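You operate a simulated robot arm through the tools that you are given. There is no shell and no other tool.

You are at the controls of a simulated robot arm. One attempt, no reset.

Task
Switch on, set heat 3, slide in the blue bag, seal, switch off.
Fine: the bag sealer; the bag slides under its bar, one seal; leave it there, the dial at 3 and the other bag as it is.

The check looks at the end state, three seconds after you hand in, the way a careful person would. Anything else that was tipped, shoved, dropped, spilled or broken makes it a failure. A push-on lid holds only when it is set on centred and level and pressed home; a screw cap is set on level and turned clockwise until tight.

Robot
A 7-joint arm with a two-finger parallel gripper, fixed in place. Base frame: the origin is on the floor under the middle of its stand, x ahead of it, y to its left, z up. Units: mm, rad, N and s.
It reaches about 1479 mm from its shoulder. Its first joint turns from -2.897 to 2.897 rad. Payload 4.4 kg.
The tool frame sits at the grasp point between the pads (the TCP): z along the fingers, y along the line on which they close. The tips reach 23 mm beyond it. The gripper opens to 94 mm. The fingers are 38 mm wide and 10 mm thick; the gripper's body (54 by 96 mm) begins 39 mm behind the TCP.
Orientation is told as [roll, pitch, yaw] about the base's x, y, z axes, in that order, counted from this pose: with the fingers straight down and closing along the base's y, the tool's x points along the base's -x, its y along +y and its z along -z.

Tools
- The arm moves only by the tool send_rows. Its argument "increments" is a list of rows, each a list of 3 entries, a list of its own where there are three numbers: the finger opening in mm, from 0 to 94, then the shift along the tool's x, y, z in units of 40 mm (1.0 is 40 mm), then the turn, a rotation vector about the tool's x, y, z in units of 5 degrees (1.0 is 5 degrees). In form: [[hand, [dx, dy, dz], [ax, ay, az]], ...]. A call has 1 to 20 rows; each row shifts and turns the commanded pose from where the row before left it, along the tool's axes as they then stand. A call with a number of a shift or a turn outside -1 to 1 is refused whole. Each row takes 0.2 s and may step no farther than 50 mm and 0.15 rad from the row before; otherwise, or with a gripper value out of range, the whole call is refused. Where a pose cannot be reached the arm comes as near as it can. A force on the tool above 40 N (or 10 N above the force at the start of the call, whichever is more), or a blocked arm, ends the call early, and 0.2 s more pass. Each finger travels about 72 mm/s and halts on what it meets, pressing with about 32 N; the grip force reading is that of the motor and also rises with nothing between the fingers. The clock runs only during rows and for 0.2 s after the last one: add rows that do not move to give the fingers time. It gives the time, the measured TCP pose, the force on the tool (base axes), the opening and the grip force at its end, in the units of the frame above (readings bear some noise), with the torque about the TCP (base axes, N m) and any sound that the robot's microphone picked up.
- Cameras (640 x 400 px; columns grow to the right, rows downward): "scene" is fixed at [46.9, 500.6, 1599.4]; the picture's right is [-0.06, -1.00, 0.00], its down [-0.67, 0.04, -0.74] and it looks along [0.74, -0.05, -0.67] (base axes); focal length 310 px, centre (320, 200). "wrist" rides on the gripper at [86, 16, -75] in the tool frame; the picture's right is [-0.18, 0.98, 0.00], its down [-0.58, -0.11, -0.81] and it looks along [-0.79, -0.15, 0.59] (tool axes); focal length 243 px, centre (320, 200). There is no depth. A picture from a camera that has moved, and an enlarged one, comes with that camera's place and axes in the base frame and with its lens.
- get_image(camera): a new picture of that camera. The clock stands still meanwhile.
- zoom(camera, box): a new picture of the part [left, top, right, bottom] of that camera's present view, enlarged. The clock stands still meanwhile.
- sign_off(): hands the job in; it is judged then, once.

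Nothing tells you positions but the pictures and the camera data. Unless the task says otherwise, let go and move clear before handing in.

The tools are called after "Call:" by a JSON object that holds its "op" and its "data". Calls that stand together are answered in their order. send_rows: Moves the arm, as the interface text tells. Its arguments: {"type":"object","properties":{"increments":{"type":"array","items":{"type":"array"}}},"required":["increments"]} The other tools are called the same way: get_image (camera) takes a picture; zoom (camera, box) takes an enlarged picture of a part of a camera's view; sign_off () hands the job in.

At the start:

```text
time_s: 0.0
tcp_pos: [527.6, 315.4, 1215.0]
tcp_rot: [0.0, -0.001, -0.001]
ft_force: [-0.7, -0.5, 0.0]
torque: [0.01, 0.01, -0.01]
width: 94.0
grip_force: 0.0
```

scene: 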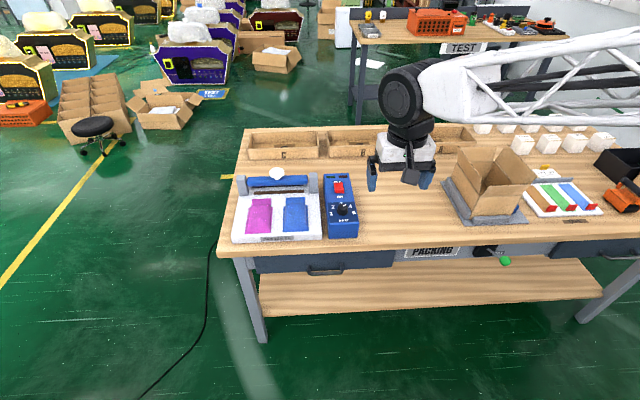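
wrist: 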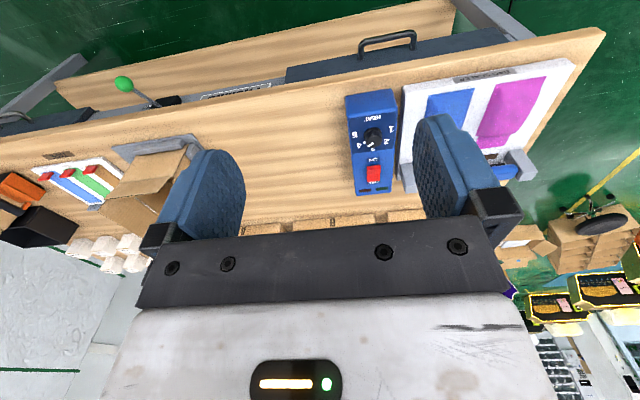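

I see the bench with a bag sealer on the left (white tray, magenta and blue bags, a blue bar with a white knob) and a blue control box with a red switch and a heat dial. I'll look closer before moving.

Call:
{"op": "zoom", "data": {"camera": "scene", "box": [220, 150, 380, 250]}}

Call:
{"op": "zoom", "data": {"camera": "wrist", "box": [330, 50, 590, 212]}}

Call:
{"op": "zoom", "data": {"camera": "scene", "box": [310, 165, 374, 205]}}

Call:
{"op": "zoom", "data": {"camera": "scene", "box": [310, 195, 374, 235]}}

```text
4.00 times, centred on (300, 200) of scene
camera zoom: at [46.9, 500.6, 1599.4], right [-0.06, -1.0, 0.0], down [-0.67, 0.04, -0.74], along [0.74, -0.05, -0.67], focal length 1241 px, centre (400, 200)
```

zoom: 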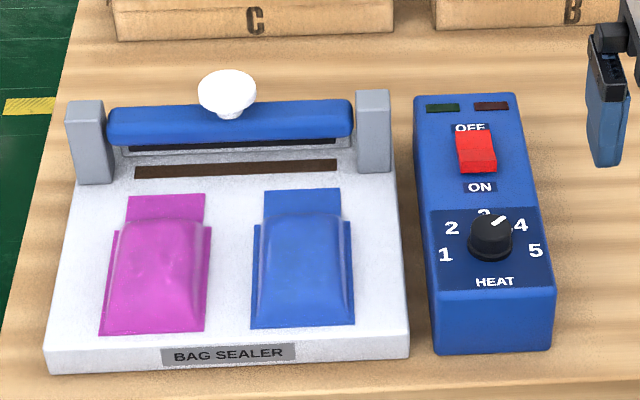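

```text
2.46 times, centred on (460, 131) of wrist
camera zoom: at [439.4, 331.7, 1288.4], right [0.18, 0.98, 0.0], down [0.58, -0.11, 0.81], along [0.79, -0.15, -0.59], focal length 597 px, centre (-25, 370)
```

zoom: 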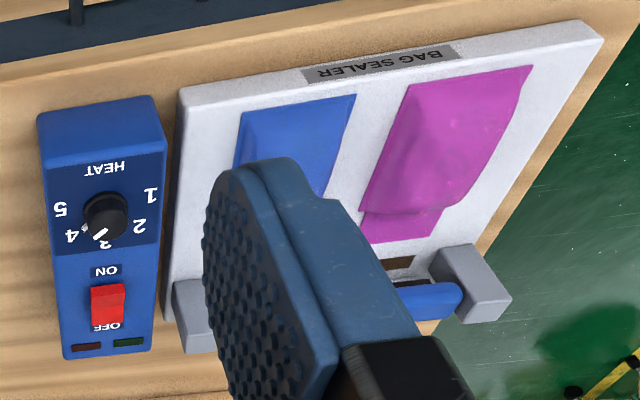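

```text
10.00 times, centred on (342, 185) of scene
camera zoom: at [46.9, 500.6, 1599.4], right [-0.06, -1.0, 0.0], down [-0.67, 0.04, -0.74], along [0.74, -0.05, -0.67], focal length 3103 px, centre (100, 350)
```

zoom: 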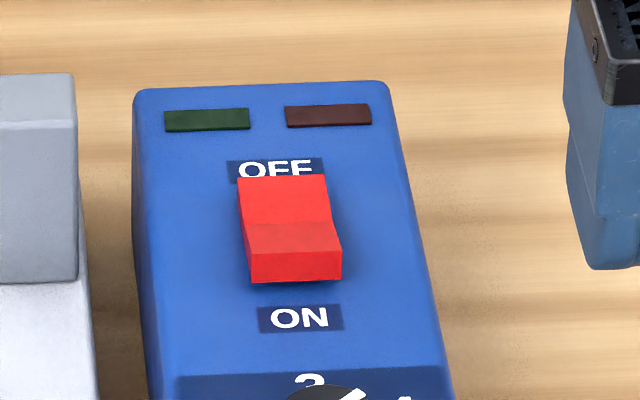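

```text
10.00 times, centred on (342, 215) of scene
camera zoom: at [46.9, 500.6, 1599.4], right [-0.06, -1.0, 0.0], down [-0.67, 0.04, -0.74], along [0.74, -0.05, -0.67], focal length 3103 px, centre (100, 50)
```

zoom: 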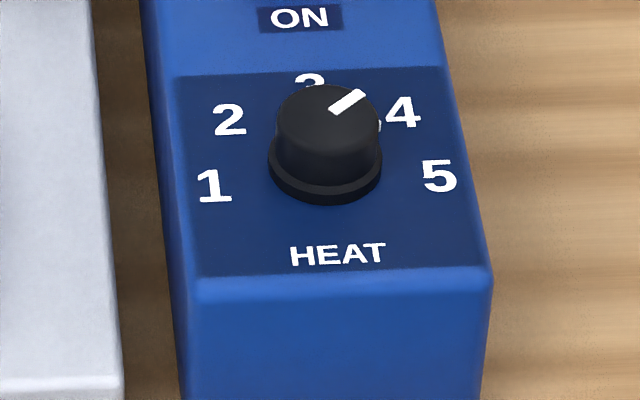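

The dial sits around (771, 377, 903), pointing between 3 and 4, and the rocker looks to be at OFF. I'll lower the gripper nearer the box to measure it with the wrist camera.

Call:
{"op": "send_rows", "data": {"increments": [[94, [-0.45, 0.26, 0.9], [0, 0, 0]], [94, [-0.45, 0.26, 0.9], [0, 0, 0]], [94, [-0.45, 0.26, 0.9], [0, 0, 0]], [94, [-0.45, 0.26, 0.9], [0, 0, 0]], [94, [-0.45, 0.26, 0.9], [0, 0, 0]], [94, [-0.45, 0.26, 0.9], [0, 0, 0]], [94, [0, 0, 0], [0, 0, 0]]]}}

Call:
{"op": "get_image", "data": {"camera": "wrist"}}

Call:
{"op": "get_image", "data": {"camera": "scene"}}

```text
time_s: 1.6
tcp_pos: [635.9, 377.6, 1000.4]
tcp_rot: [0.0, 0.002, -0.001]
ft_force: [-0.9, 0.1, 0.2]
torque: [0.04, -0.02, 0.0]
width: 94.3
grip_force: 0.0
```

```text
taken
camera wrist: at [550.1, 392.3, 1073.0], right [0.18, 0.98, 0.0], down [0.58, -0.11, 0.81], along [0.79, -0.15, -0.59], focal length 243 px, centre (320, 200)
```

wrist: 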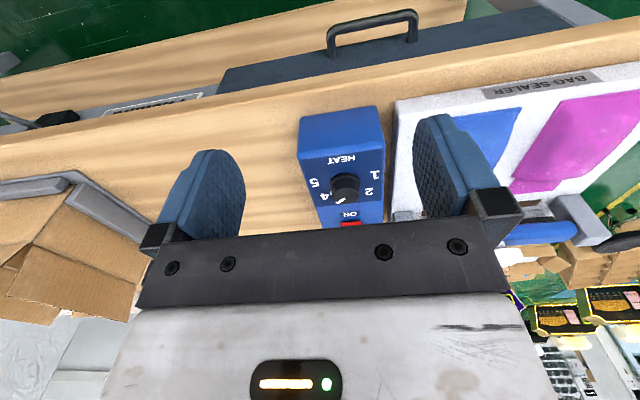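

```text
taken
```

scene: 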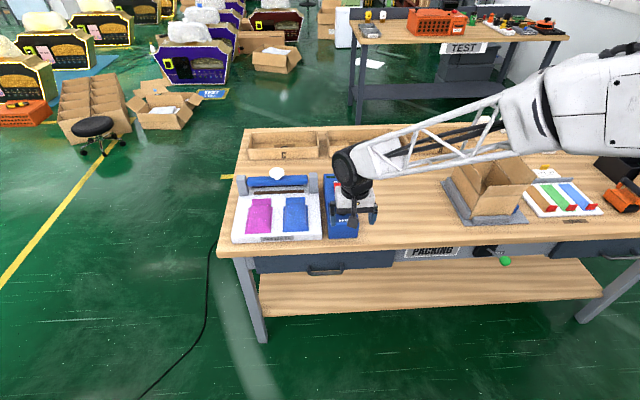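

The wrist camera now shows the control box right between the fingers. I'll zoom in to locate the dial and rocker accurately.

Call:
{"op": "zoom", "data": {"camera": "wrist", "box": [256, 130, 416, 230]}}

Call:
{"op": "zoom", "data": {"camera": "wrist", "box": [380, 60, 640, 250]}}

Call:
{"op": "zoom", "data": {"camera": "scene", "box": [225, 160, 329, 225]}}

```text
4.00 times, centred on (336, 180) of wrist
camera zoom: at [550.1, 392.3, 1073.0], right [0.18, 0.98, 0.0], down [0.58, -0.11, 0.81], along [0.79, -0.15, -0.59], focal length 970 px, centre (256, 280)
```

zoom: 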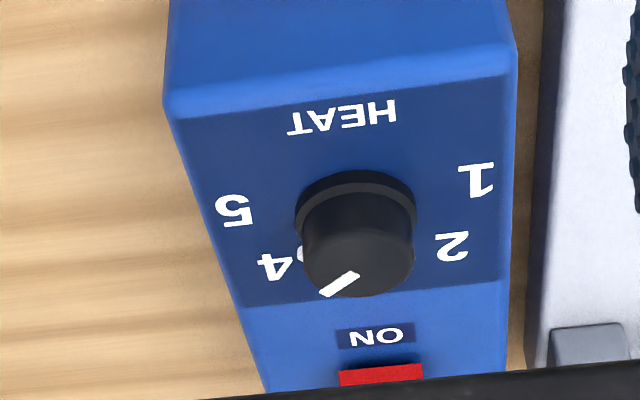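

```text
2.11 times, centred on (510, 155) of wrist
camera zoom: at [550.1, 392.3, 1073.0], right [0.18, 0.98, 0.0], down [0.58, -0.11, 0.81], along [0.79, -0.15, -0.59], focal length 511 px, centre (-80, 295)
```

zoom: 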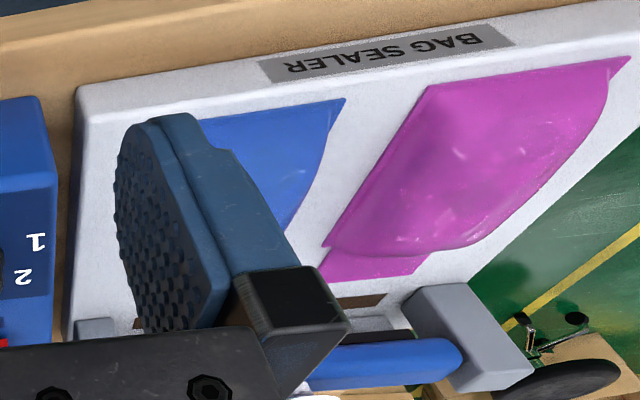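

```text
6.15 times, centred on (277, 192) of scene
camera zoom: at [46.9, 500.6, 1599.4], right [-0.06, -1.0, 0.0], down [-0.67, 0.04, -0.74], along [0.74, -0.05, -0.67], focal length 1910 px, centre (585, 246)
```

zoom: 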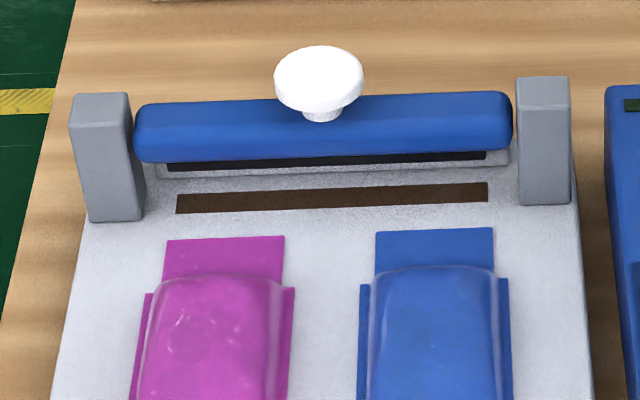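

The dial top is near (775, 380, 903) and the rocker near (893, 379, 886), with ON on the near side. I'll move forward above the rocker for a clearer view of it.

Call:
{"op": "send_rows", "data": {"increments": [[94, [-1, 0, 0], [0, 0, 0]], [94, [-1, 0, 0], [0, 0, 0]], [94, [-1, 0, 0], [0, 0, 0]], [94, [-0.1, 0.04, 0], [0, 0, 0]], [94, [0, 0, 0], [0, 0, 0]]]}}

Call:
{"op": "get_image", "data": {"camera": "wrist"}}

Call:
{"op": "zoom", "data": {"camera": "wrist", "box": [256, 130, 416, 230]}}

```text
time_s: 2.8
tcp_pos: [759.7, 378.2, 999.2]
tcp_rot: [0.0, 0.001, 0.001]
ft_force: [-0.3, 0.8, 0.2]
torque: [0.03, -0.02, 0.0]
width: 94.0
grip_force: 0.1
```

```text
taken
camera wrist: at [673.2, 394.7, 1072.3], right [0.18, 0.98, 0.0], down [0.58, -0.11, 0.81], along [0.79, -0.15, -0.59], focal length 243 px, centre (320, 200)
```

wrist: 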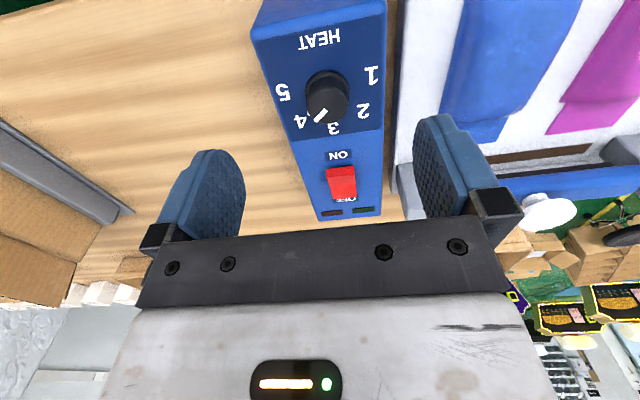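

```text
4.00 times, centred on (336, 180) of wrist
camera zoom: at [673.2, 394.7, 1072.3], right [0.18, 0.98, 0.0], down [0.58, -0.11, 0.81], along [0.79, -0.15, -0.59], focal length 970 px, centre (256, 280)
```

zoom: 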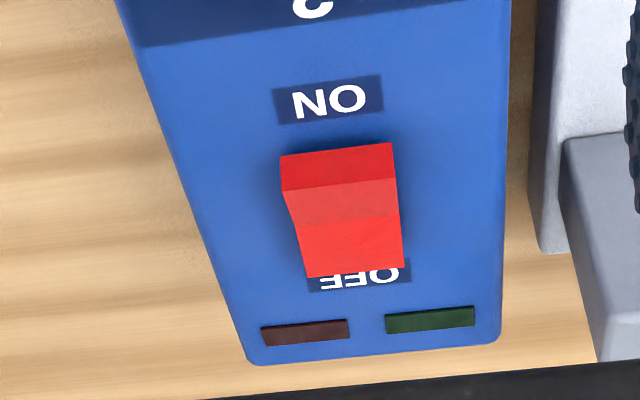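

The near (ON) end of the rocker stands up at about x 879–889, z ≈ 888, and the panel is at z ≈ 876. I'll close the fingers and come to just above the ON end.

Call:
{"op": "send_rows", "data": {"increments": [[0, [-0.566, 0.01, 0], [0, 0, 0]], [0, [-0.566, 0.01, 0.3], [0, 0, 0]], [0, [-0.566, 0.01, 0.4], [0, 0, 0]], [0, [-0.566, 0.01, 0.5], [0, 0, 0]], [0, [-0.566, 0.01, 0.4], [0, 0, 0]], [0, [0, 0, 0.3], [0, 0, 0]], [0, [0, 0, 0.2], [0, 0, 0]], [0, [0, 0, 0], [0, 0, 0]]]}}

Call:
{"op": "get_image", "data": {"camera": "wrist"}}

Call:
{"op": "zoom", "data": {"camera": "scene", "box": [280, 140, 408, 220]}}

```text
time_s: 4.6
tcp_pos: [870.2, 381.2, 915.6]
tcp_rot: [-0.001, 0.0, 0.0]
ft_force: [0.5, -0.1, -0.9]
torque: [0.04, 0.0, 0.04]
width: 0.2
grip_force: 31.6
```

```text
taken
camera wrist: at [783.8, 397.8, 988.2], right [0.18, 0.98, 0.0], down [0.58, -0.11, 0.81], along [0.79, -0.15, -0.59], focal length 243 px, centre (320, 200)
```

wrist: 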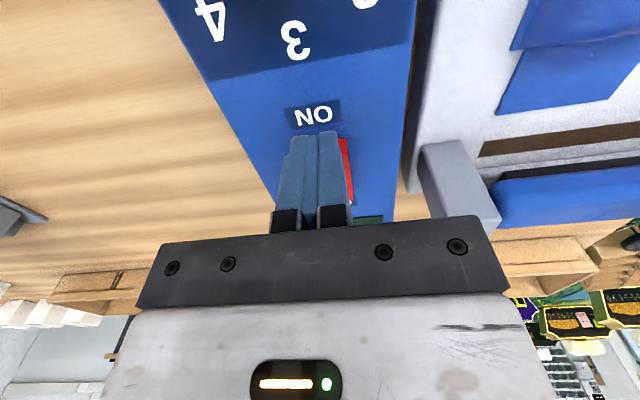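

```text
5.00 times, centred on (344, 180) of scene
camera zoom: at [46.9, 500.6, 1599.4], right [-0.06, -1.0, 0.0], down [-0.67, 0.04, -0.74], along [0.74, -0.05, -0.67], focal length 1552 px, centre (200, 300)
```

zoom: 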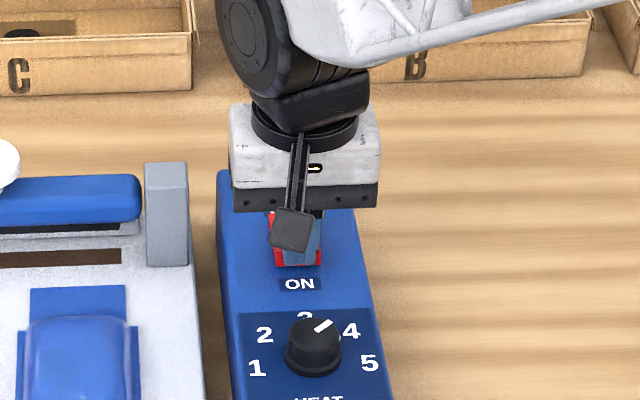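

The closed fingertips are lined up over the near end of the rocker. I'll press down gently in small steps and listen for a click.

Call:
{"op": "send_rows", "data": {"increments": [[0, [-0.05, 0, 0.05], [0, 0, 0]], [0, [0, 0, 0.05], [0, 0, 0]], [0, [0, 0, 0.05], [0, 0, 0]], [0, [0, 0, 0.05], [0, 0, 0]], [0, [0, 0, 0], [0, 0, 0]]]}}

Call:
{"op": "zoom", "data": {"camera": "wrist", "box": [240, 80, 432, 220]}}

```text
time_s: 5.8
tcp_pos: [871.9, 381.4, 909.3]
tcp_rot: [0.001, -0.003, 0.0]
ft_force: [-17.8, -6.6, 32.1]
torque: [-0.17, -0.27, -0.18]
width: 0.0
grip_force: 31.9
```

```text
2.86 times, centred on (336, 150) of wrist
camera zoom: at [786.2, 397.6, 982.4], right [0.18, 0.98, 0.0], down [0.58, -0.11, 0.81], along [0.79, -0.15, -0.59], focal length 693 px, centre (274, 343)
```

zoom: 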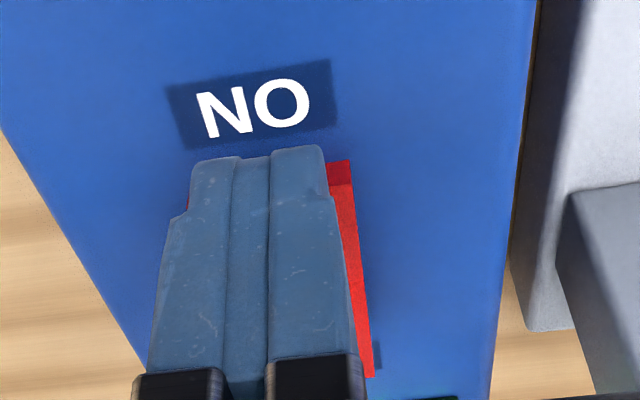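

The contact reads −18 N in x as well as +32 N in z, so only the rounded fingertip corner is catching the rocker's edge and nothing has clicked. I'll back off and move about 10 mm further over the rocker before pressing again.

Call:
{"op": "send_rows", "data": {"increments": [[0, [0, 0, -0.15], [0, 0, 0]], [0, [-0.05, -0.02, -0.05], [0, 0, 0]], [0, [-0.2, 0, 0], [0, 0, 0]], [0, [0, 0, 0.05], [0, 0, 0]], [0, [0, 0, 0.05], [0, 0, 0]], [0, [0, 0, 0.05], [0, 0, 0]], [0, [0, 0, 0], [0, 0, 0]]]}}

Call:
{"op": "zoom", "data": {"camera": "wrist", "box": [240, 80, 432, 220]}}

```text
time_s: 7.4
tcp_pos: [882.2, 380.0, 910.7]
tcp_rot: [0.003, -0.001, 0.0]
ft_force: [-0.2, -0.5, 21.6]
torque: [-0.04, -0.39, 0.09]
width: 0.0
grip_force: 31.6
```

```text
2.86 times, centred on (336, 150) of wrist
camera zoom: at [797.2, 396.7, 984.1], right [0.18, 0.98, 0.0], down [0.58, -0.11, 0.81], along [0.79, -0.15, -0.59], focal length 693 px, centre (274, 343)
```

zoom: 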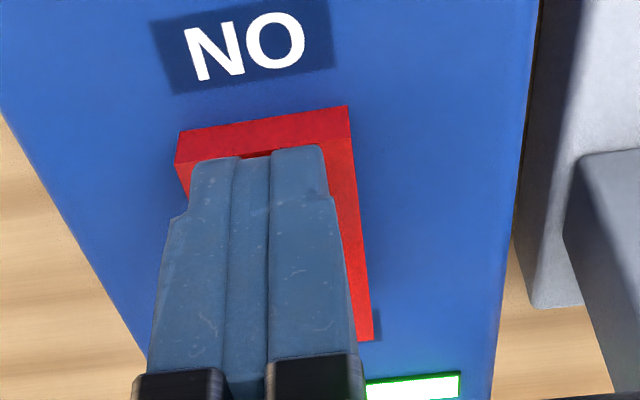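

A lamp on the box is now lit bright green. I'll lift away and check the rocker position and lamps.

Call:
{"op": "send_rows", "data": {"increments": [[0, [0, 0, -0.3], [0, 0, 0]], [0, [0.3, 0, -0.8], [0, 0, 0]], [0, [0.8, 0, -0.8], [0, 0, 0]], [40, [1, 0, -0.3], [0, 0, 0]], [94, [1, 0, 0], [0, 0, 0]], [94, [0, 0, 0], [0, 0, 0]]]}}

Call:
{"op": "get_image", "data": {"camera": "wrist"}}

Call:
{"op": "zoom", "data": {"camera": "wrist", "box": [256, 130, 416, 230]}}

Call:
{"op": "zoom", "data": {"camera": "scene", "box": [310, 165, 374, 205]}}

```text
time_s: 8.8
tcp_pos: [758.5, 379.2, 996.9]
tcp_rot: [0.0, 0.001, 0.0]
ft_force: [0.3, -0.2, 0.9]
torque: [0.01, 0.02, 0.03]
width: 93.9
grip_force: 0.1
```

```text
taken
camera wrist: at [672.3, 395.8, 1070.6], right [0.18, 0.98, 0.0], down [0.58, -0.11, 0.81], along [0.79, -0.15, -0.59], focal length 243 px, centre (320, 200)
```

wrist: 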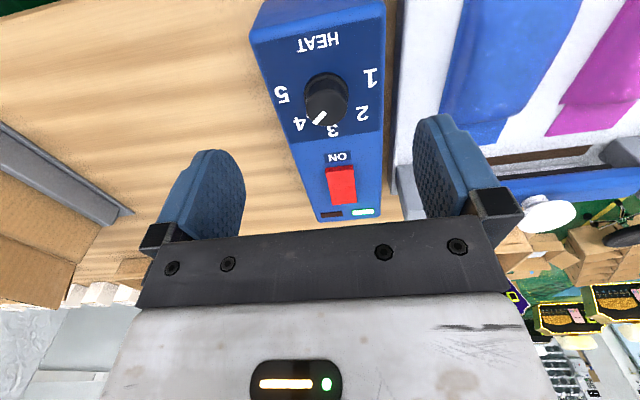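

```text
4.00 times, centred on (336, 180) of wrist
camera zoom: at [672.3, 395.8, 1070.6], right [0.18, 0.98, 0.0], down [0.58, -0.11, 0.81], along [0.79, -0.15, -0.59], focal length 970 px, centre (256, 280)
```

zoom: 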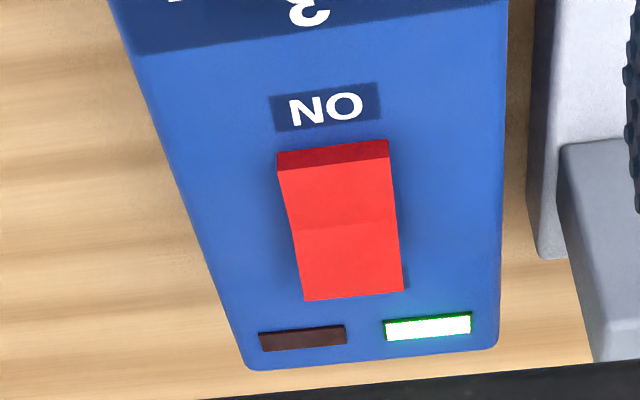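

```text
10.00 times, centred on (342, 185) of scene
camera zoom: at [46.9, 500.6, 1599.4], right [-0.06, -1.0, 0.0], down [-0.67, 0.04, -0.74], along [0.74, -0.05, -0.67], focal length 3103 px, centre (100, 350)
```

zoom: 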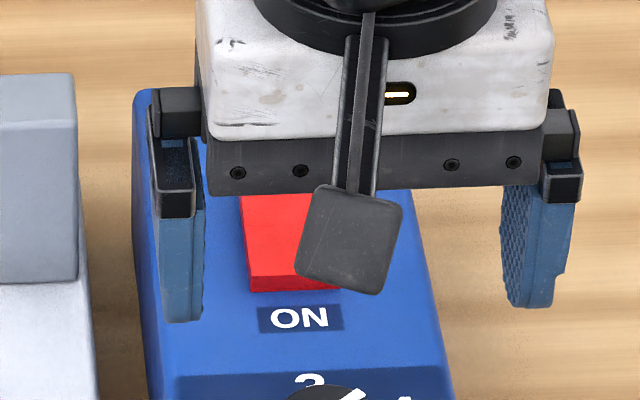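

The switch is ON: the rocker has flipped and the green lamp is lit. Now I'll measure the dial, starting with a zoom from here.

Call:
{"op": "zoom", "data": {"camera": "wrist", "box": [246, 30, 406, 150]}}

Call:
{"op": "zoom", "data": {"camera": "wrist", "box": [400, 0, 640, 240]}}

```text
3.33 times, centred on (326, 90) of wrist
camera zoom: at [672.3, 395.8, 1070.6], right [0.18, 0.98, 0.0], down [0.58, -0.11, 0.81], along [0.79, -0.15, -0.59], focal length 809 px, centre (300, 567)
```

zoom: 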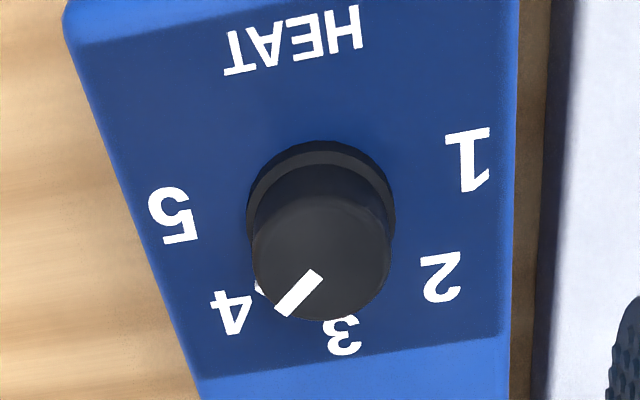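

```text
1.67 times, centred on (520, 120) of wrist
camera zoom: at [672.3, 395.8, 1070.6], right [0.18, 0.98, 0.0], down [0.58, -0.11, 0.81], along [0.79, -0.15, -0.59], focal length 404 px, centre (-13, 333)
```

zoom: 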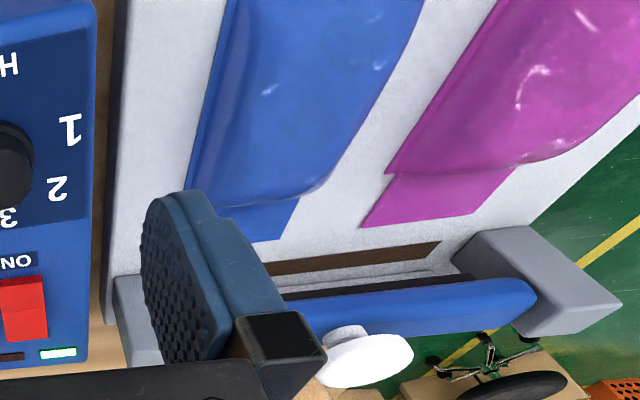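

The dial's centre is about (783, 380.4), top at z ≈ 899, with its pointer at 4, so it needs roughly 50° counter-clockwise to reach 3. I'll come down just above it with the fingers part-open and check alignment.

Call:
{"op": "send_rows", "data": {"increments": [[60, [-0.31, 0.015, 0.4], [0, 0, 0]], [60, [-0.3, 0.015, 0.5], [0, 0, 0]], [60, [0, 0, 0.5], [0, 0, 0]], [60, [0, 0, 0.25], [0, 0, 0]], [60, [0, 0, 0], [0, 0, 0]], [60, [0, 0, 0], [0, 0, 0]]]}}

Call:
{"op": "get_image", "data": {"camera": "wrist"}}

Call:
{"op": "zoom", "data": {"camera": "wrist", "box": [240, 100, 400, 220]}}

Call:
{"op": "zoom", "data": {"camera": "scene", "box": [310, 180, 390, 240]}}

```text
time_s: 10.2
tcp_pos: [783.9, 381.9, 931.3]
tcp_rot: [-0.001, -0.001, 0.0]
ft_force: [-0.8, 0.6, 0.8]
torque: [0.01, 0.01, 0.05]
width: 60.2
grip_force: 0.1
```

```text
taken
camera wrist: at [697.6, 397.6, 1004.3], right [0.18, 0.98, 0.0], down [0.58, -0.11, 0.81], along [0.79, -0.15, -0.59], focal length 243 px, centre (320, 200)
```

wrist: 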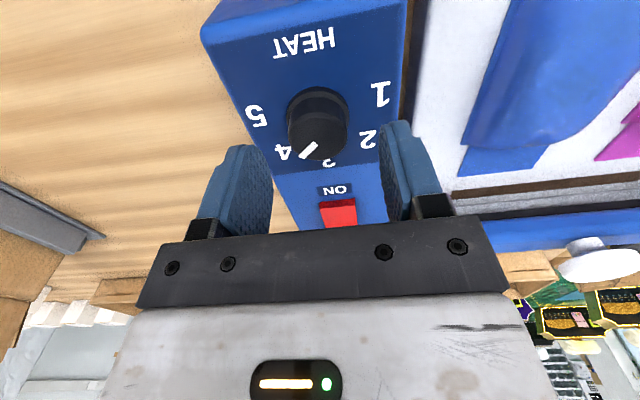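

```text
3.33 times, centred on (320, 160) of wrist
camera zoom: at [697.6, 397.6, 1004.3], right [0.18, 0.98, 0.0], down [0.58, -0.11, 0.81], along [0.79, -0.15, -0.59], focal length 809 px, centre (320, 333)
```

zoom: 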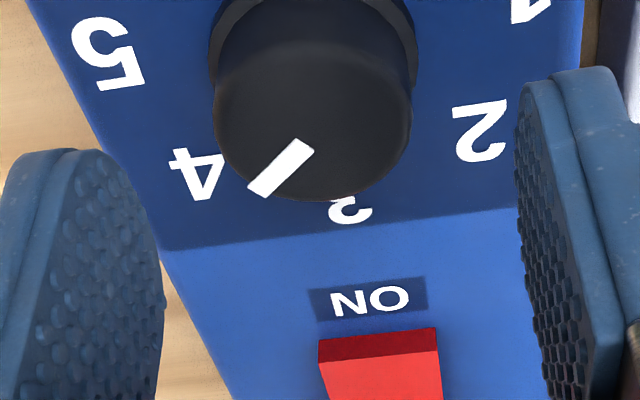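

```text
6.67 times, centred on (350, 210) of scene
camera zoom: at [46.9, 500.6, 1599.4], right [-0.06, -1.0, 0.0], down [-0.67, 0.04, -0.74], along [0.74, -0.05, -0.67], focal length 2069 px, centre (120, 133)
```

zoom: 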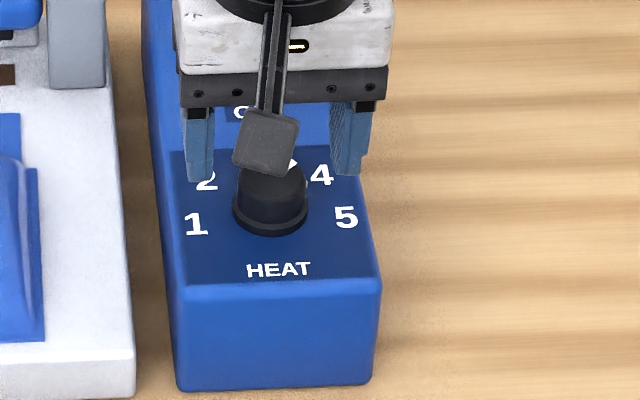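

The dial centre checks out at about (782.5, 380.4), and the fingers straddle it. I'll lower the tips to just above the panel and close on the knob.

Call:
{"op": "send_rows", "data": {"increments": [[60, [0.035, -0.035, 0.2], [0, 0, 0]], [60, [0, 0, 0.2], [0, 0, 0]], [60, [0, 0, 0.15], [0, 0, 0]], [60, [0, 0, 0.1], [0, 0, 0]], [60, [0, 0, 0], [0, 0, 0]]]}}

Call:
{"op": "zoom", "data": {"camera": "wrist", "box": [200, 70, 440, 230]}}

```text
time_s: 11.4
tcp_pos: [781.6, 380.1, 904.2]
tcp_rot: [0.0, 0.0, 0.002]
ft_force: [-0.5, -0.2, 0.9]
torque: [0.01, -0.01, 0.0]
width: 59.8
grip_force: 0.0
```

```text
2.50 times, centred on (320, 150) of wrist
camera zoom: at [695.3, 396.1, 978.3], right [0.18, 0.98, 0.0], down [0.58, -0.11, 0.81], along [0.79, -0.15, -0.59], focal length 606 px, centre (320, 325)
```

zoom: 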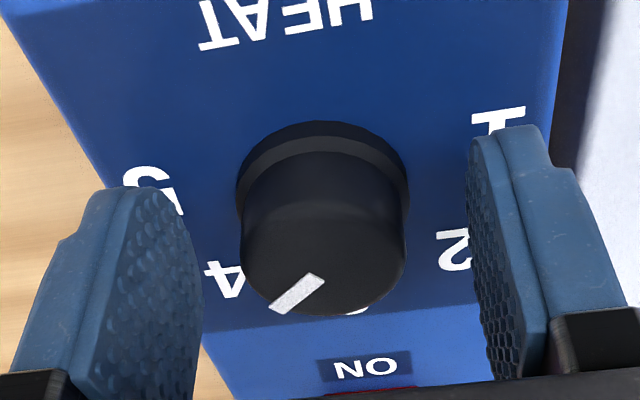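

The fingers straddle the knob evenly. I'll close on it now.

Call:
{"op": "send_rows", "data": {"increments": [[45, [0, 0, 0], [0, 0, 0]], [30, [0, 0, 0], [0, 0, 0]], [20, [0, 0, 0], [0, 0, 0]], [20, [0, 0, 0], [0, 0, 0]]]}}

Call:
{"op": "zoom", "data": {"camera": "wrist", "box": [200, 70, 440, 230]}}

```text
time_s: 12.4
tcp_pos: [782.1, 380.9, 905.8]
tcp_rot: [-0.001, 0.001, 0.0]
ft_force: [-0.3, -2.3, 0.1]
torque: [-0.04, -0.07, -0.03]
width: 36.2
grip_force: 45.1
```

```text
2.50 times, centred on (320, 150) of wrist
camera zoom: at [695.3, 396.1, 978.4], right [0.18, 0.98, 0.0], down [0.58, -0.11, 0.81], along [0.79, -0.15, -0.59], focal length 606 px, centre (320, 325)
```

zoom: 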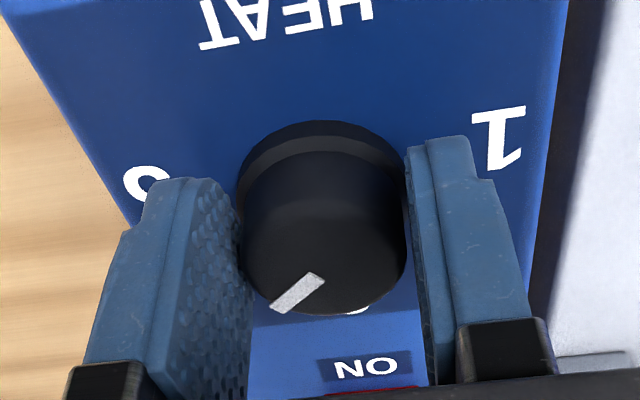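

The grip is firm at 36 mm on the knob's base with little side force. I'll turn it counter-clockwise, first about 25°, and check it follows.

Call:
{"op": "send_rows", "data": {"increments": [[20, [0, 0, 0], [0, 0, -0.6]], [20, [0, 0, 0], [0, 0, -0.8]], [20, [0, 0, 0], [0, 0, -0.9]], [20, [0, 0, 0], [0, 0, -0.9]], [20, [0, 0, 0], [0, 0, -0.9]], [20, [0, 0, 0], [0, 0, -0.9]], [20, [0, 0, 0], [0, 0, 0]]]}}

Call:
{"op": "zoom", "data": {"camera": "wrist", "box": [200, 70, 440, 230]}}

Call:
{"op": "zoom", "data": {"camera": "scene", "box": [310, 180, 390, 240]}}

```text
time_s: 13.6
tcp_pos: [780.8, 377.9, 905.1]
tcp_rot: [-0.002, -0.001, 0.354]
ft_force: [0.2, -7.8, 4.4]
torque: [-0.53, -0.18, -0.02]
width: 36.3
grip_force: 44.9
stopped in row 6: the force on the tool passed its limit at 41 N (the readings are from after the stop); the commanded pose is now the measured one
```

```text
2.50 times, centred on (320, 150) of wrist
camera zoom: at [695.3, 363.9, 978.5], right [-0.17, 0.99, 0.0], down [0.58, 0.1, 0.81], along [0.79, 0.13, -0.59], focal length 606 px, centre (320, 325)
```

zoom: 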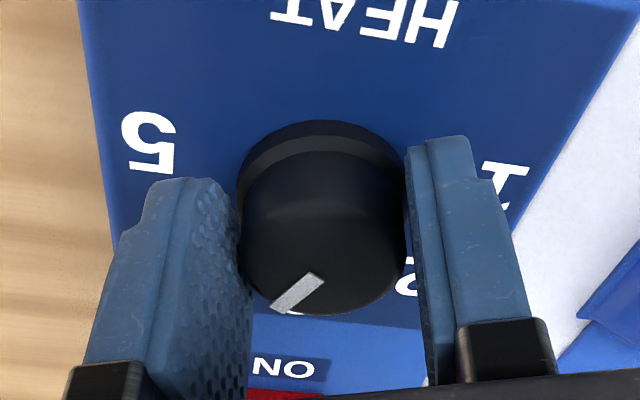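

```text
6.67 times, centred on (350, 210) of scene
camera zoom: at [46.9, 500.6, 1599.4], right [-0.06, -1.0, 0.0], down [-0.67, 0.04, -0.74], along [0.74, -0.05, -0.67], focal length 2069 px, centre (120, 133)
```

zoom: 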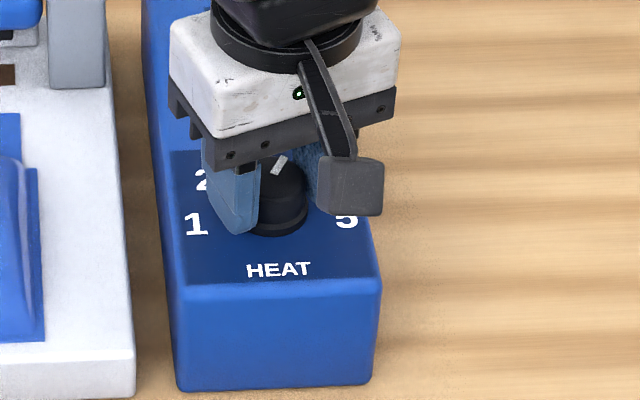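

The knob is turning with the gripper (about 20° so far), but the side force built up because the grip pivots slightly off the knob's axis. I'll continue in small steps, letting the hand follow the arc sideways.

Call:
{"op": "send_rows", "data": {"increments": [[20, [0, -0.015, 0], [0, 0, -0.4]], [20, [0, -0.015, 0], [0, 0, -0.6]], [20, [0, -0.015, 0], [0, 0, -0.6]], [20, [0, 0, 0], [0, 0, 0]]]}}

```text
time_s: 14.6
tcp_pos: [781.2, 377.0, 905.0]
tcp_rot: [0.0, 0.001, 0.496]
ft_force: [-31.7, 10.2, 12.1]
torque: [0.19, 0.96, 0.08]
width: 36.3
grip_force: 45.2
```

There's about 30 N of sideways load now, so I'll open the fingers, let it relax, and see where the pointer is before regripping.

Call:
{"op": "send_rows", "data": {"increments": [[45, [0, 0, 0], [0, 0, 0]], [60, [0, 0, 0], [0, 0, 0]], [60, [0, 0, 0], [0, 0, 0]]]}}

Call:
{"op": "zoom", "data": {"camera": "wrist", "box": [200, 70, 440, 230]}}

Call:
{"op": "zoom", "data": {"camera": "scene", "box": [310, 180, 390, 240]}}

```text
time_s: 15.4
tcp_pos: [783.4, 377.0, 905.6]
tcp_rot: [0.002, 0.001, 0.494]
ft_force: [-0.5, -0.1, -0.1]
torque: [0.0, -0.02, 0.06]
width: 60.2
grip_force: 0.0
```

```text
2.50 times, centred on (320, 150) of wrist
camera zoom: at [699.4, 350.7, 978.5], right [-0.3, 0.95, 0.0], down [0.56, 0.18, 0.81], along [0.77, 0.24, -0.59], focal length 606 px, centre (320, 325)
```

zoom: 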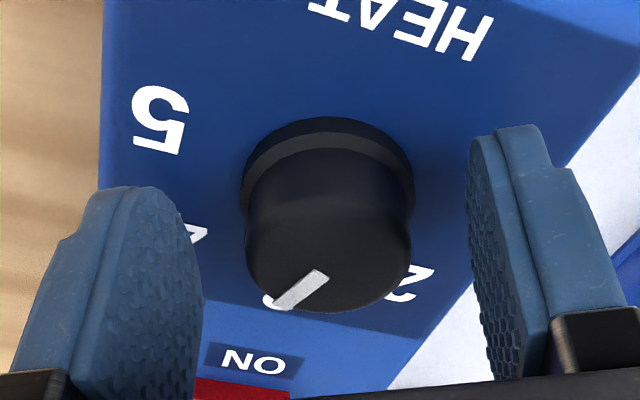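

```text
6.67 times, centred on (350, 210) of scene
camera zoom: at [46.9, 500.6, 1599.4], right [-0.06, -1.0, 0.0], down [-0.67, 0.04, -0.74], along [0.74, -0.05, -0.67], focal length 2069 px, centre (120, 133)
```

zoom: 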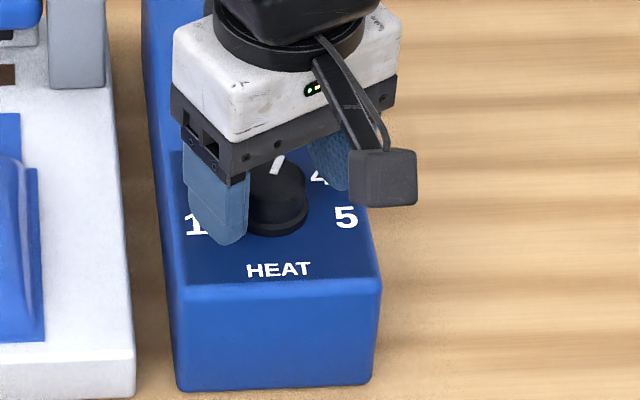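

Released, the load vanished and the pointer is about 28° short of 3. I'll recentre on the knob by a millimetre or two, regrip and check the load.

Call:
{"op": "send_rows", "data": {"increments": [[60, [-0.05, 0.02, 0], [0, 0, 0]], [45, [0, 0, 0], [0, 0, 0]], [30, [0, 0, 0], [0, 0, 0]], [20, [0, 0, 0], [0, 0, 0]], [20, [0, 0, 0], [0, 0, 0]]]}}

```text
time_s: 16.6
tcp_pos: [783.6, 378.6, 904.8]
tcp_rot: [0.001, 0.002, 0.494]
ft_force: [-1.8, 4.8, -0.5]
torque: [0.09, 0.06, 0.01]
width: 35.9
grip_force: 44.8
```

Regripped with little load. I'll turn another 10° or so and watch the force.

Call:
{"op": "send_rows", "data": {"increments": [[20, [0, 0.008, 0], [0, 0, -0.5]], [20, [0, 0, 0], [0, 0, -0.5]], [20, [0, 0, 0], [0, 0, -0.5]], [20, [0, 0, 0], [0, 0, -0.5]], [20, [0, 0, 0], [0, 0, 0]]]}}

```text
time_s: 17.8
tcp_pos: [784.8, 379.3, 905.4]
tcp_rot: [0.0, 0.0, 0.669]
ft_force: [7.4, -19.6, 7.7]
torque: [-0.54, -0.03, -0.01]
width: 36.0
grip_force: 44.9
```

The lateral load shows the knob axis is about 8 mm ahead of my pivot. I'll relieve it and keep turning with that sideways compensation.

Call:
{"op": "send_rows", "data": {"increments": [[20, [0, -0.035, 0], [0, 0, 0]], [20, [0, -0.009, 0], [0, 0, -0.5]], [20, [0, -0.009, 0], [0, 0, -0.5]], [20, [0, -0.009, 0], [0, 0, -0.5]], [20, [0, -0.009, 0], [0, 0, -0.5]], [20, [0, 0, 0], [0, 0, 0]]]}}

Call:
{"op": "zoom", "data": {"camera": "wrist", "box": [200, 70, 440, 230]}}

Call:
{"op": "zoom", "data": {"camera": "scene", "box": [310, 180, 390, 240]}}

```text
time_s: 19.0
tcp_pos: [784.7, 379.0, 904.2]
tcp_rot: [-0.001, 0.001, 0.832]
ft_force: [-13.3, 4.4, 8.4]
torque: [0.16, 0.35, 0.05]
width: 35.9
grip_force: 45.5
stopped in row 5: the force on the tool passed its limit at 42 N (the readings are from after the stop); the commanded pose is now the measured one
```

```text
2.50 times, centred on (320, 150) of wrist
camera zoom: at [714.4, 325.8, 978.6], right [-0.6, 0.8, 0.0], down [0.47, 0.36, 0.81], along [0.64, 0.48, -0.59], focal length 606 px, centre (320, 325)
```

zoom: 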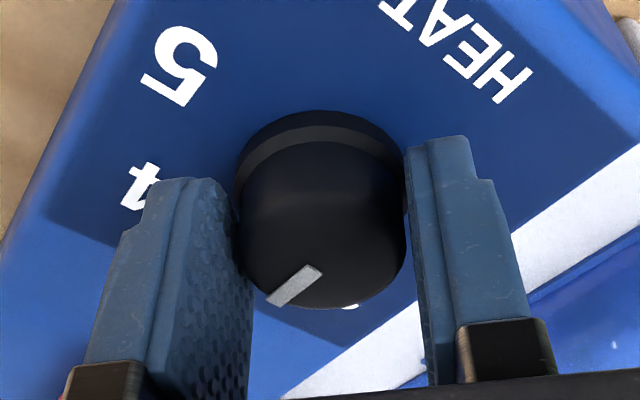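

```text
6.67 times, centred on (350, 210) of scene
camera zoom: at [46.9, 500.6, 1599.4], right [-0.06, -1.0, 0.0], down [-0.67, 0.04, -0.74], along [0.74, -0.05, -0.67], focal length 2069 px, centre (120, 133)
```

zoom: 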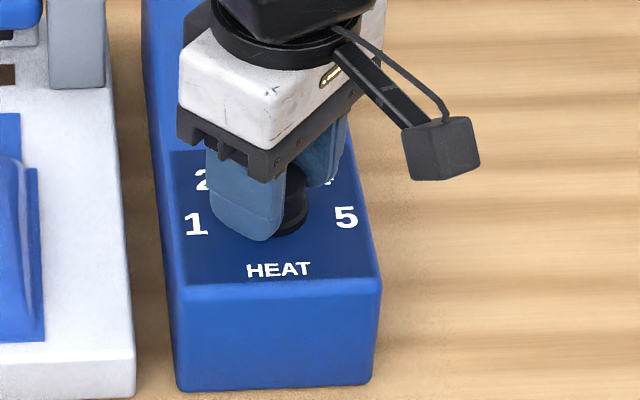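

The pointer is now only about 8° short of 3. I'll open to relieve the load, regrip, and turn the last few degrees.

Call:
{"op": "send_rows", "data": {"increments": [[45, [0, 0, 0], [0, 0, 0]], [50, [0, 0, 0], [0, 0, 0]], [50, [0, 0.02, 0], [0, 0, 0]], [36, [0, 0, 0], [0, 0, 0]], [20, [0, 0, 0], [0, 0, 0]], [20, [0, 0, 0], [0, 0, 0]]]}}

Call:
{"op": "zoom", "data": {"camera": "wrist", "box": [200, 70, 440, 230]}}

```text
time_s: 20.4
tcp_pos: [784.5, 378.8, 905.5]
tcp_rot: [-0.001, 0.002, 0.83]
ft_force: [14.9, -11.5, -3.1]
torque: [-0.21, -0.45, -0.03]
width: 36.3
grip_force: 44.5
```

```text
2.50 times, centred on (320, 150) of wrist
camera zoom: at [714.4, 326.0, 978.2], right [-0.6, 0.8, 0.0], down [0.47, 0.36, 0.81], along [0.64, 0.48, -0.59], focal length 606 px, centre (320, 325)
```

zoom: 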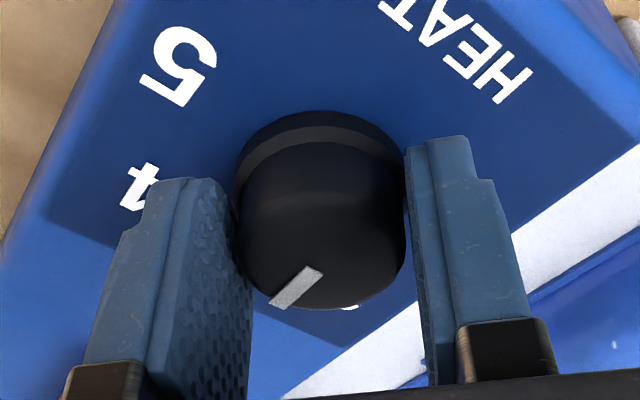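

Gripped again with a slight sideways load. I'll relieve it and turn the last 8°.

Call:
{"op": "send_rows", "data": {"increments": [[20, [0, -0.03, 0], [0, 0, 0]], [20, [0, -0.004, 0], [0, 0, -0.4]], [20, [0, -0.004, 0], [0, 0, -0.4]], [20, [0, -0.004, 0], [0, 0, -0.4]], [20, [0, -0.004, 0], [0, 0, -0.4]], [20, [0, 0, 0], [0, 0, 0]]]}}

Call:
{"op": "zoom", "data": {"camera": "wrist", "box": [200, 70, 440, 230]}}

```text
time_s: 21.8
tcp_pos: [784.9, 379.3, 904.3]
tcp_rot: [0.003, 0.002, 0.971]
ft_force: [-25.5, 23.4, -8.3]
torque: [0.43, 0.77, 0.03]
width: 35.9
grip_force: 45.1
```

```text
2.50 times, centred on (320, 150) of wrist
camera zoom: at [722.9, 316.5, 978.4], right [-0.71, 0.71, 0.0], down [0.42, 0.42, 0.8], along [0.57, 0.57, -0.59], focal length 606 px, centre (320, 325)
```

zoom: 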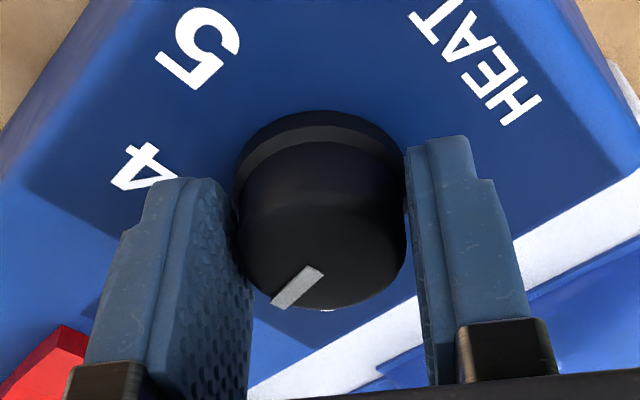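

The hand has turned about 56° in total. I'll release, rise straight up, and look at the pointer with the fingers clear.

Call:
{"op": "send_rows", "data": {"increments": [[45, [0, 0, 0], [0, 0, 0]], [60, [0, 0, 0], [0, 0, 0]], [60, [0, 0, -0.4], [0, 0, 0]], [60, [0, 0, -0.8], [0, 0, 0.5]], [60, [0, 0, -0.8], [0, 0, 1]], [60, [0, 0, -0.4], [0, 0, 1]], [60, [0, 0, 0], [0, 0, 1]], [60, [0, 0, 0], [0, 0, 1]], [60, [0, 0, 0], [0, 0, 1]], [60, [0, 0, 0], [0, 0, 1]], [60, [0, 0, 0], [0, 0, 1]], [60, [0, 0, 0], [0, 0, 1]], [60, [0, 0, 0], [0, 0, 1]], [60, [0, 0, 0], [0, 0, 1]], [60, [0, 0, 0], [0, 0, 0.63]], [60, [0, 0, 0], [0, 0, 0]]]}}

Call:
{"op": "get_image", "data": {"camera": "wrist"}}

Call:
{"op": "zoom", "data": {"camera": "scene", "box": [310, 180, 390, 240]}}

```text
time_s: 25.2
tcp_pos: [785.4, 377.8, 1000.7]
tcp_rot: [0.0, 0.001, -0.002]
ft_force: [0.1, 0.6, -0.6]
torque: [-0.01, -0.04, 0.0]
width: 60.1
grip_force: 0.0
```

```text
taken
camera wrist: at [699.5, 393.9, 1074.1], right [0.19, 0.98, 0.0], down [0.58, -0.11, 0.81], along [0.79, -0.15, -0.59], focal length 243 px, centre (320, 200)
```

wrist: 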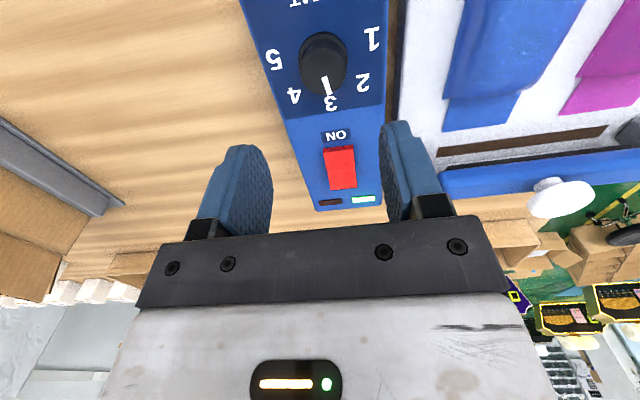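

```text
6.67 times, centred on (350, 210) of scene
camera zoom: at [46.9, 500.6, 1599.4], right [-0.06, -1.0, 0.0], down [-0.67, 0.04, -0.74], along [0.74, -0.05, -0.67], focal length 2069 px, centre (120, 133)
```

zoom: 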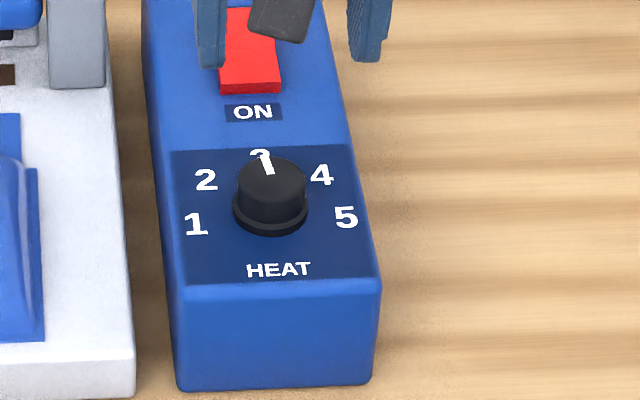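

The pointer now looks to be at 3. I'll zoom in to check it precisely, and look at the sealer too.

Call:
{"op": "zoom", "data": {"camera": "wrist", "box": [270, 10, 400, 130]}}

Call:
{"op": "zoom", "data": {"camera": "scene", "box": [326, 195, 366, 225]}}

Call:
{"op": "zoom", "data": {"camera": "wrist", "box": [380, 0, 640, 240]}}

```text
3.33 times, centred on (335, 70) of wrist
camera zoom: at [699.5, 393.9, 1074.1], right [0.19, 0.98, 0.0], down [0.58, -0.11, 0.81], along [0.79, -0.15, -0.59], focal length 809 px, centre (270, 633)
```

zoom: 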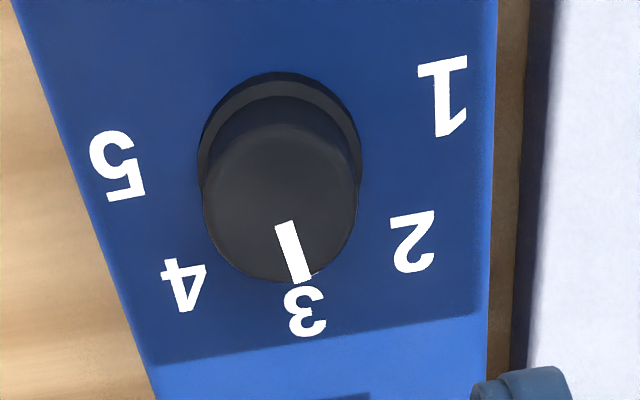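

```text
13.33 times, centred on (346, 210) of scene
camera zoom: at [46.9, 500.6, 1599.4], right [-0.06, -1.0, 0.0], down [-0.67, 0.04, -0.74], along [0.74, -0.05, -0.67], focal length 4138 px, centre (-27, 67)
```

zoom: 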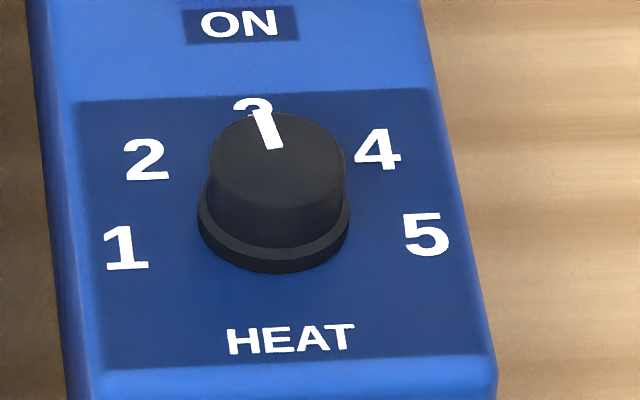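

```text
1.67 times, centred on (510, 120) of wrist
camera zoom: at [699.5, 393.9, 1074.1], right [0.19, 0.98, 0.0], down [0.58, -0.11, 0.81], along [0.79, -0.15, -0.59], focal length 404 px, centre (3, 333)
```

zoom: 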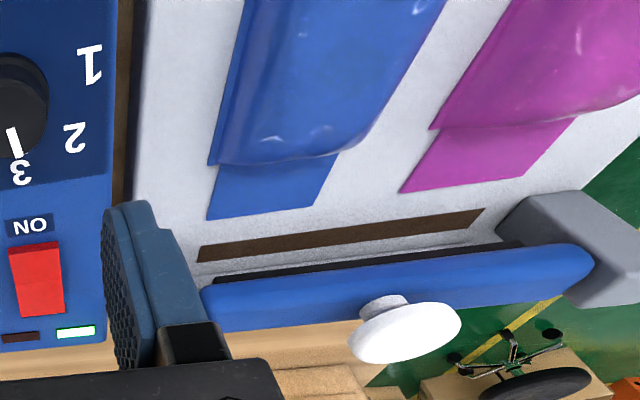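

The pointer is about 6° past 3 towards 2 (it started exactly at 4, 50° away). I'll go back, regrip and turn it about 5.5° clockwise to centre it.

Call:
{"op": "send_rows", "data": {"increments": [[60, [0, 0.07, 0.5], [0, 0, 0]], [60, [0, 0, 0.9], [0, 0, 0]], [60, [0, 0, 0.5], [0, 0, 0]], [60, [0, 0, 0.3], [0, 0, 0]], [60, [0, 0, 0.2], [0, 0, 0]], [60, [0, 0, 0], [0, 0, 0]]]}}

Call:
{"op": "zoom", "data": {"camera": "wrist", "box": [200, 70, 440, 230]}}

```text
time_s: 26.6
tcp_pos: [785.8, 379.7, 905.2]
tcp_rot: [0.0, 0.003, 0.0]
ft_force: [-0.2, -1.3, -0.4]
torque: [0.01, 0.0, 0.0]
width: 60.2
grip_force: 0.1
```

```text
2.50 times, centred on (320, 150) of wrist
camera zoom: at [700.1, 396.2, 978.1], right [0.18, 0.98, 0.0], down [0.58, -0.11, 0.81], along [0.79, -0.15, -0.59], focal length 606 px, centre (320, 325)
```

zoom: 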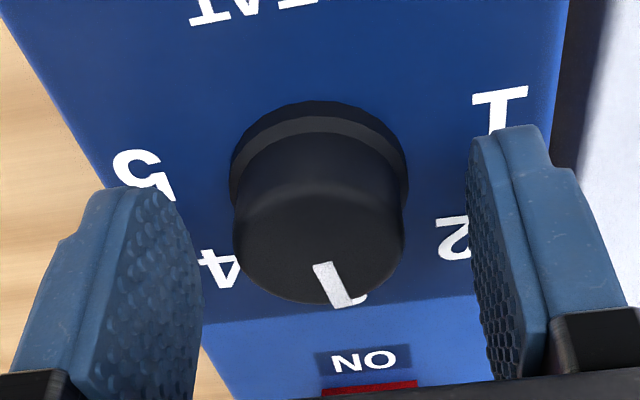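

Nearly centred; I'll shift about 1 mm right, close and turn 5.5° clockwise.

Call:
{"op": "send_rows", "data": {"increments": [[50, [0, -0.02, 0], [0, 0, 0]], [36, [0, 0, 0], [0, 0, 0]], [20, [0, 0, 0], [0, 0, 0]], [20, [0, 0, 0], [0, 0, 0]]]}}

Call:
{"op": "send_rows", "data": {"increments": [[20, [0, 0, 0], [0, 0, 0.4]], [20, [0, 0, 0], [0, 0, 0.4]], [20, [0, 0, 0], [0, 0, 0.3]], [20, [0, 0, 0], [0, 0, 0]]]}}

Call:
{"op": "zoom", "data": {"camera": "wrist", "box": [200, 70, 440, 230]}}

```text
time_s: 27.6
tcp_pos: [784.5, 380.1, 904.0]
tcp_rot: [-0.001, 0.003, -0.002]
ft_force: [1.0, 17.0, -4.8]
torque: [0.47, -0.31, 0.04]
width: 35.8
grip_force: 44.7
```

```text
time_s: 28.6
tcp_pos: [784.8, 380.5, 906.1]
tcp_rot: [-0.001, 0.001, -0.097]
ft_force: [0.8, 12.2, -0.1]
torque: [0.3, 0.01, 0.03]
width: 35.9
grip_force: 45.2
```

```text
2.50 times, centred on (320, 150) of wrist
camera zoom: at [701.2, 404.4, 978.3], right [0.28, 0.96, 0.0], down [0.57, -0.16, 0.81], along [0.77, -0.22, -0.59], focal length 606 px, centre (320, 325)
```

zoom: 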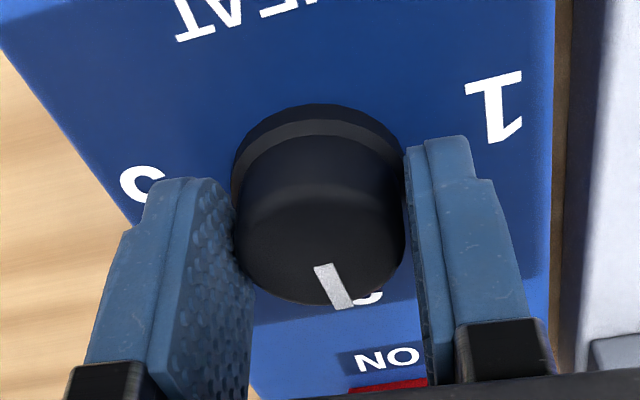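

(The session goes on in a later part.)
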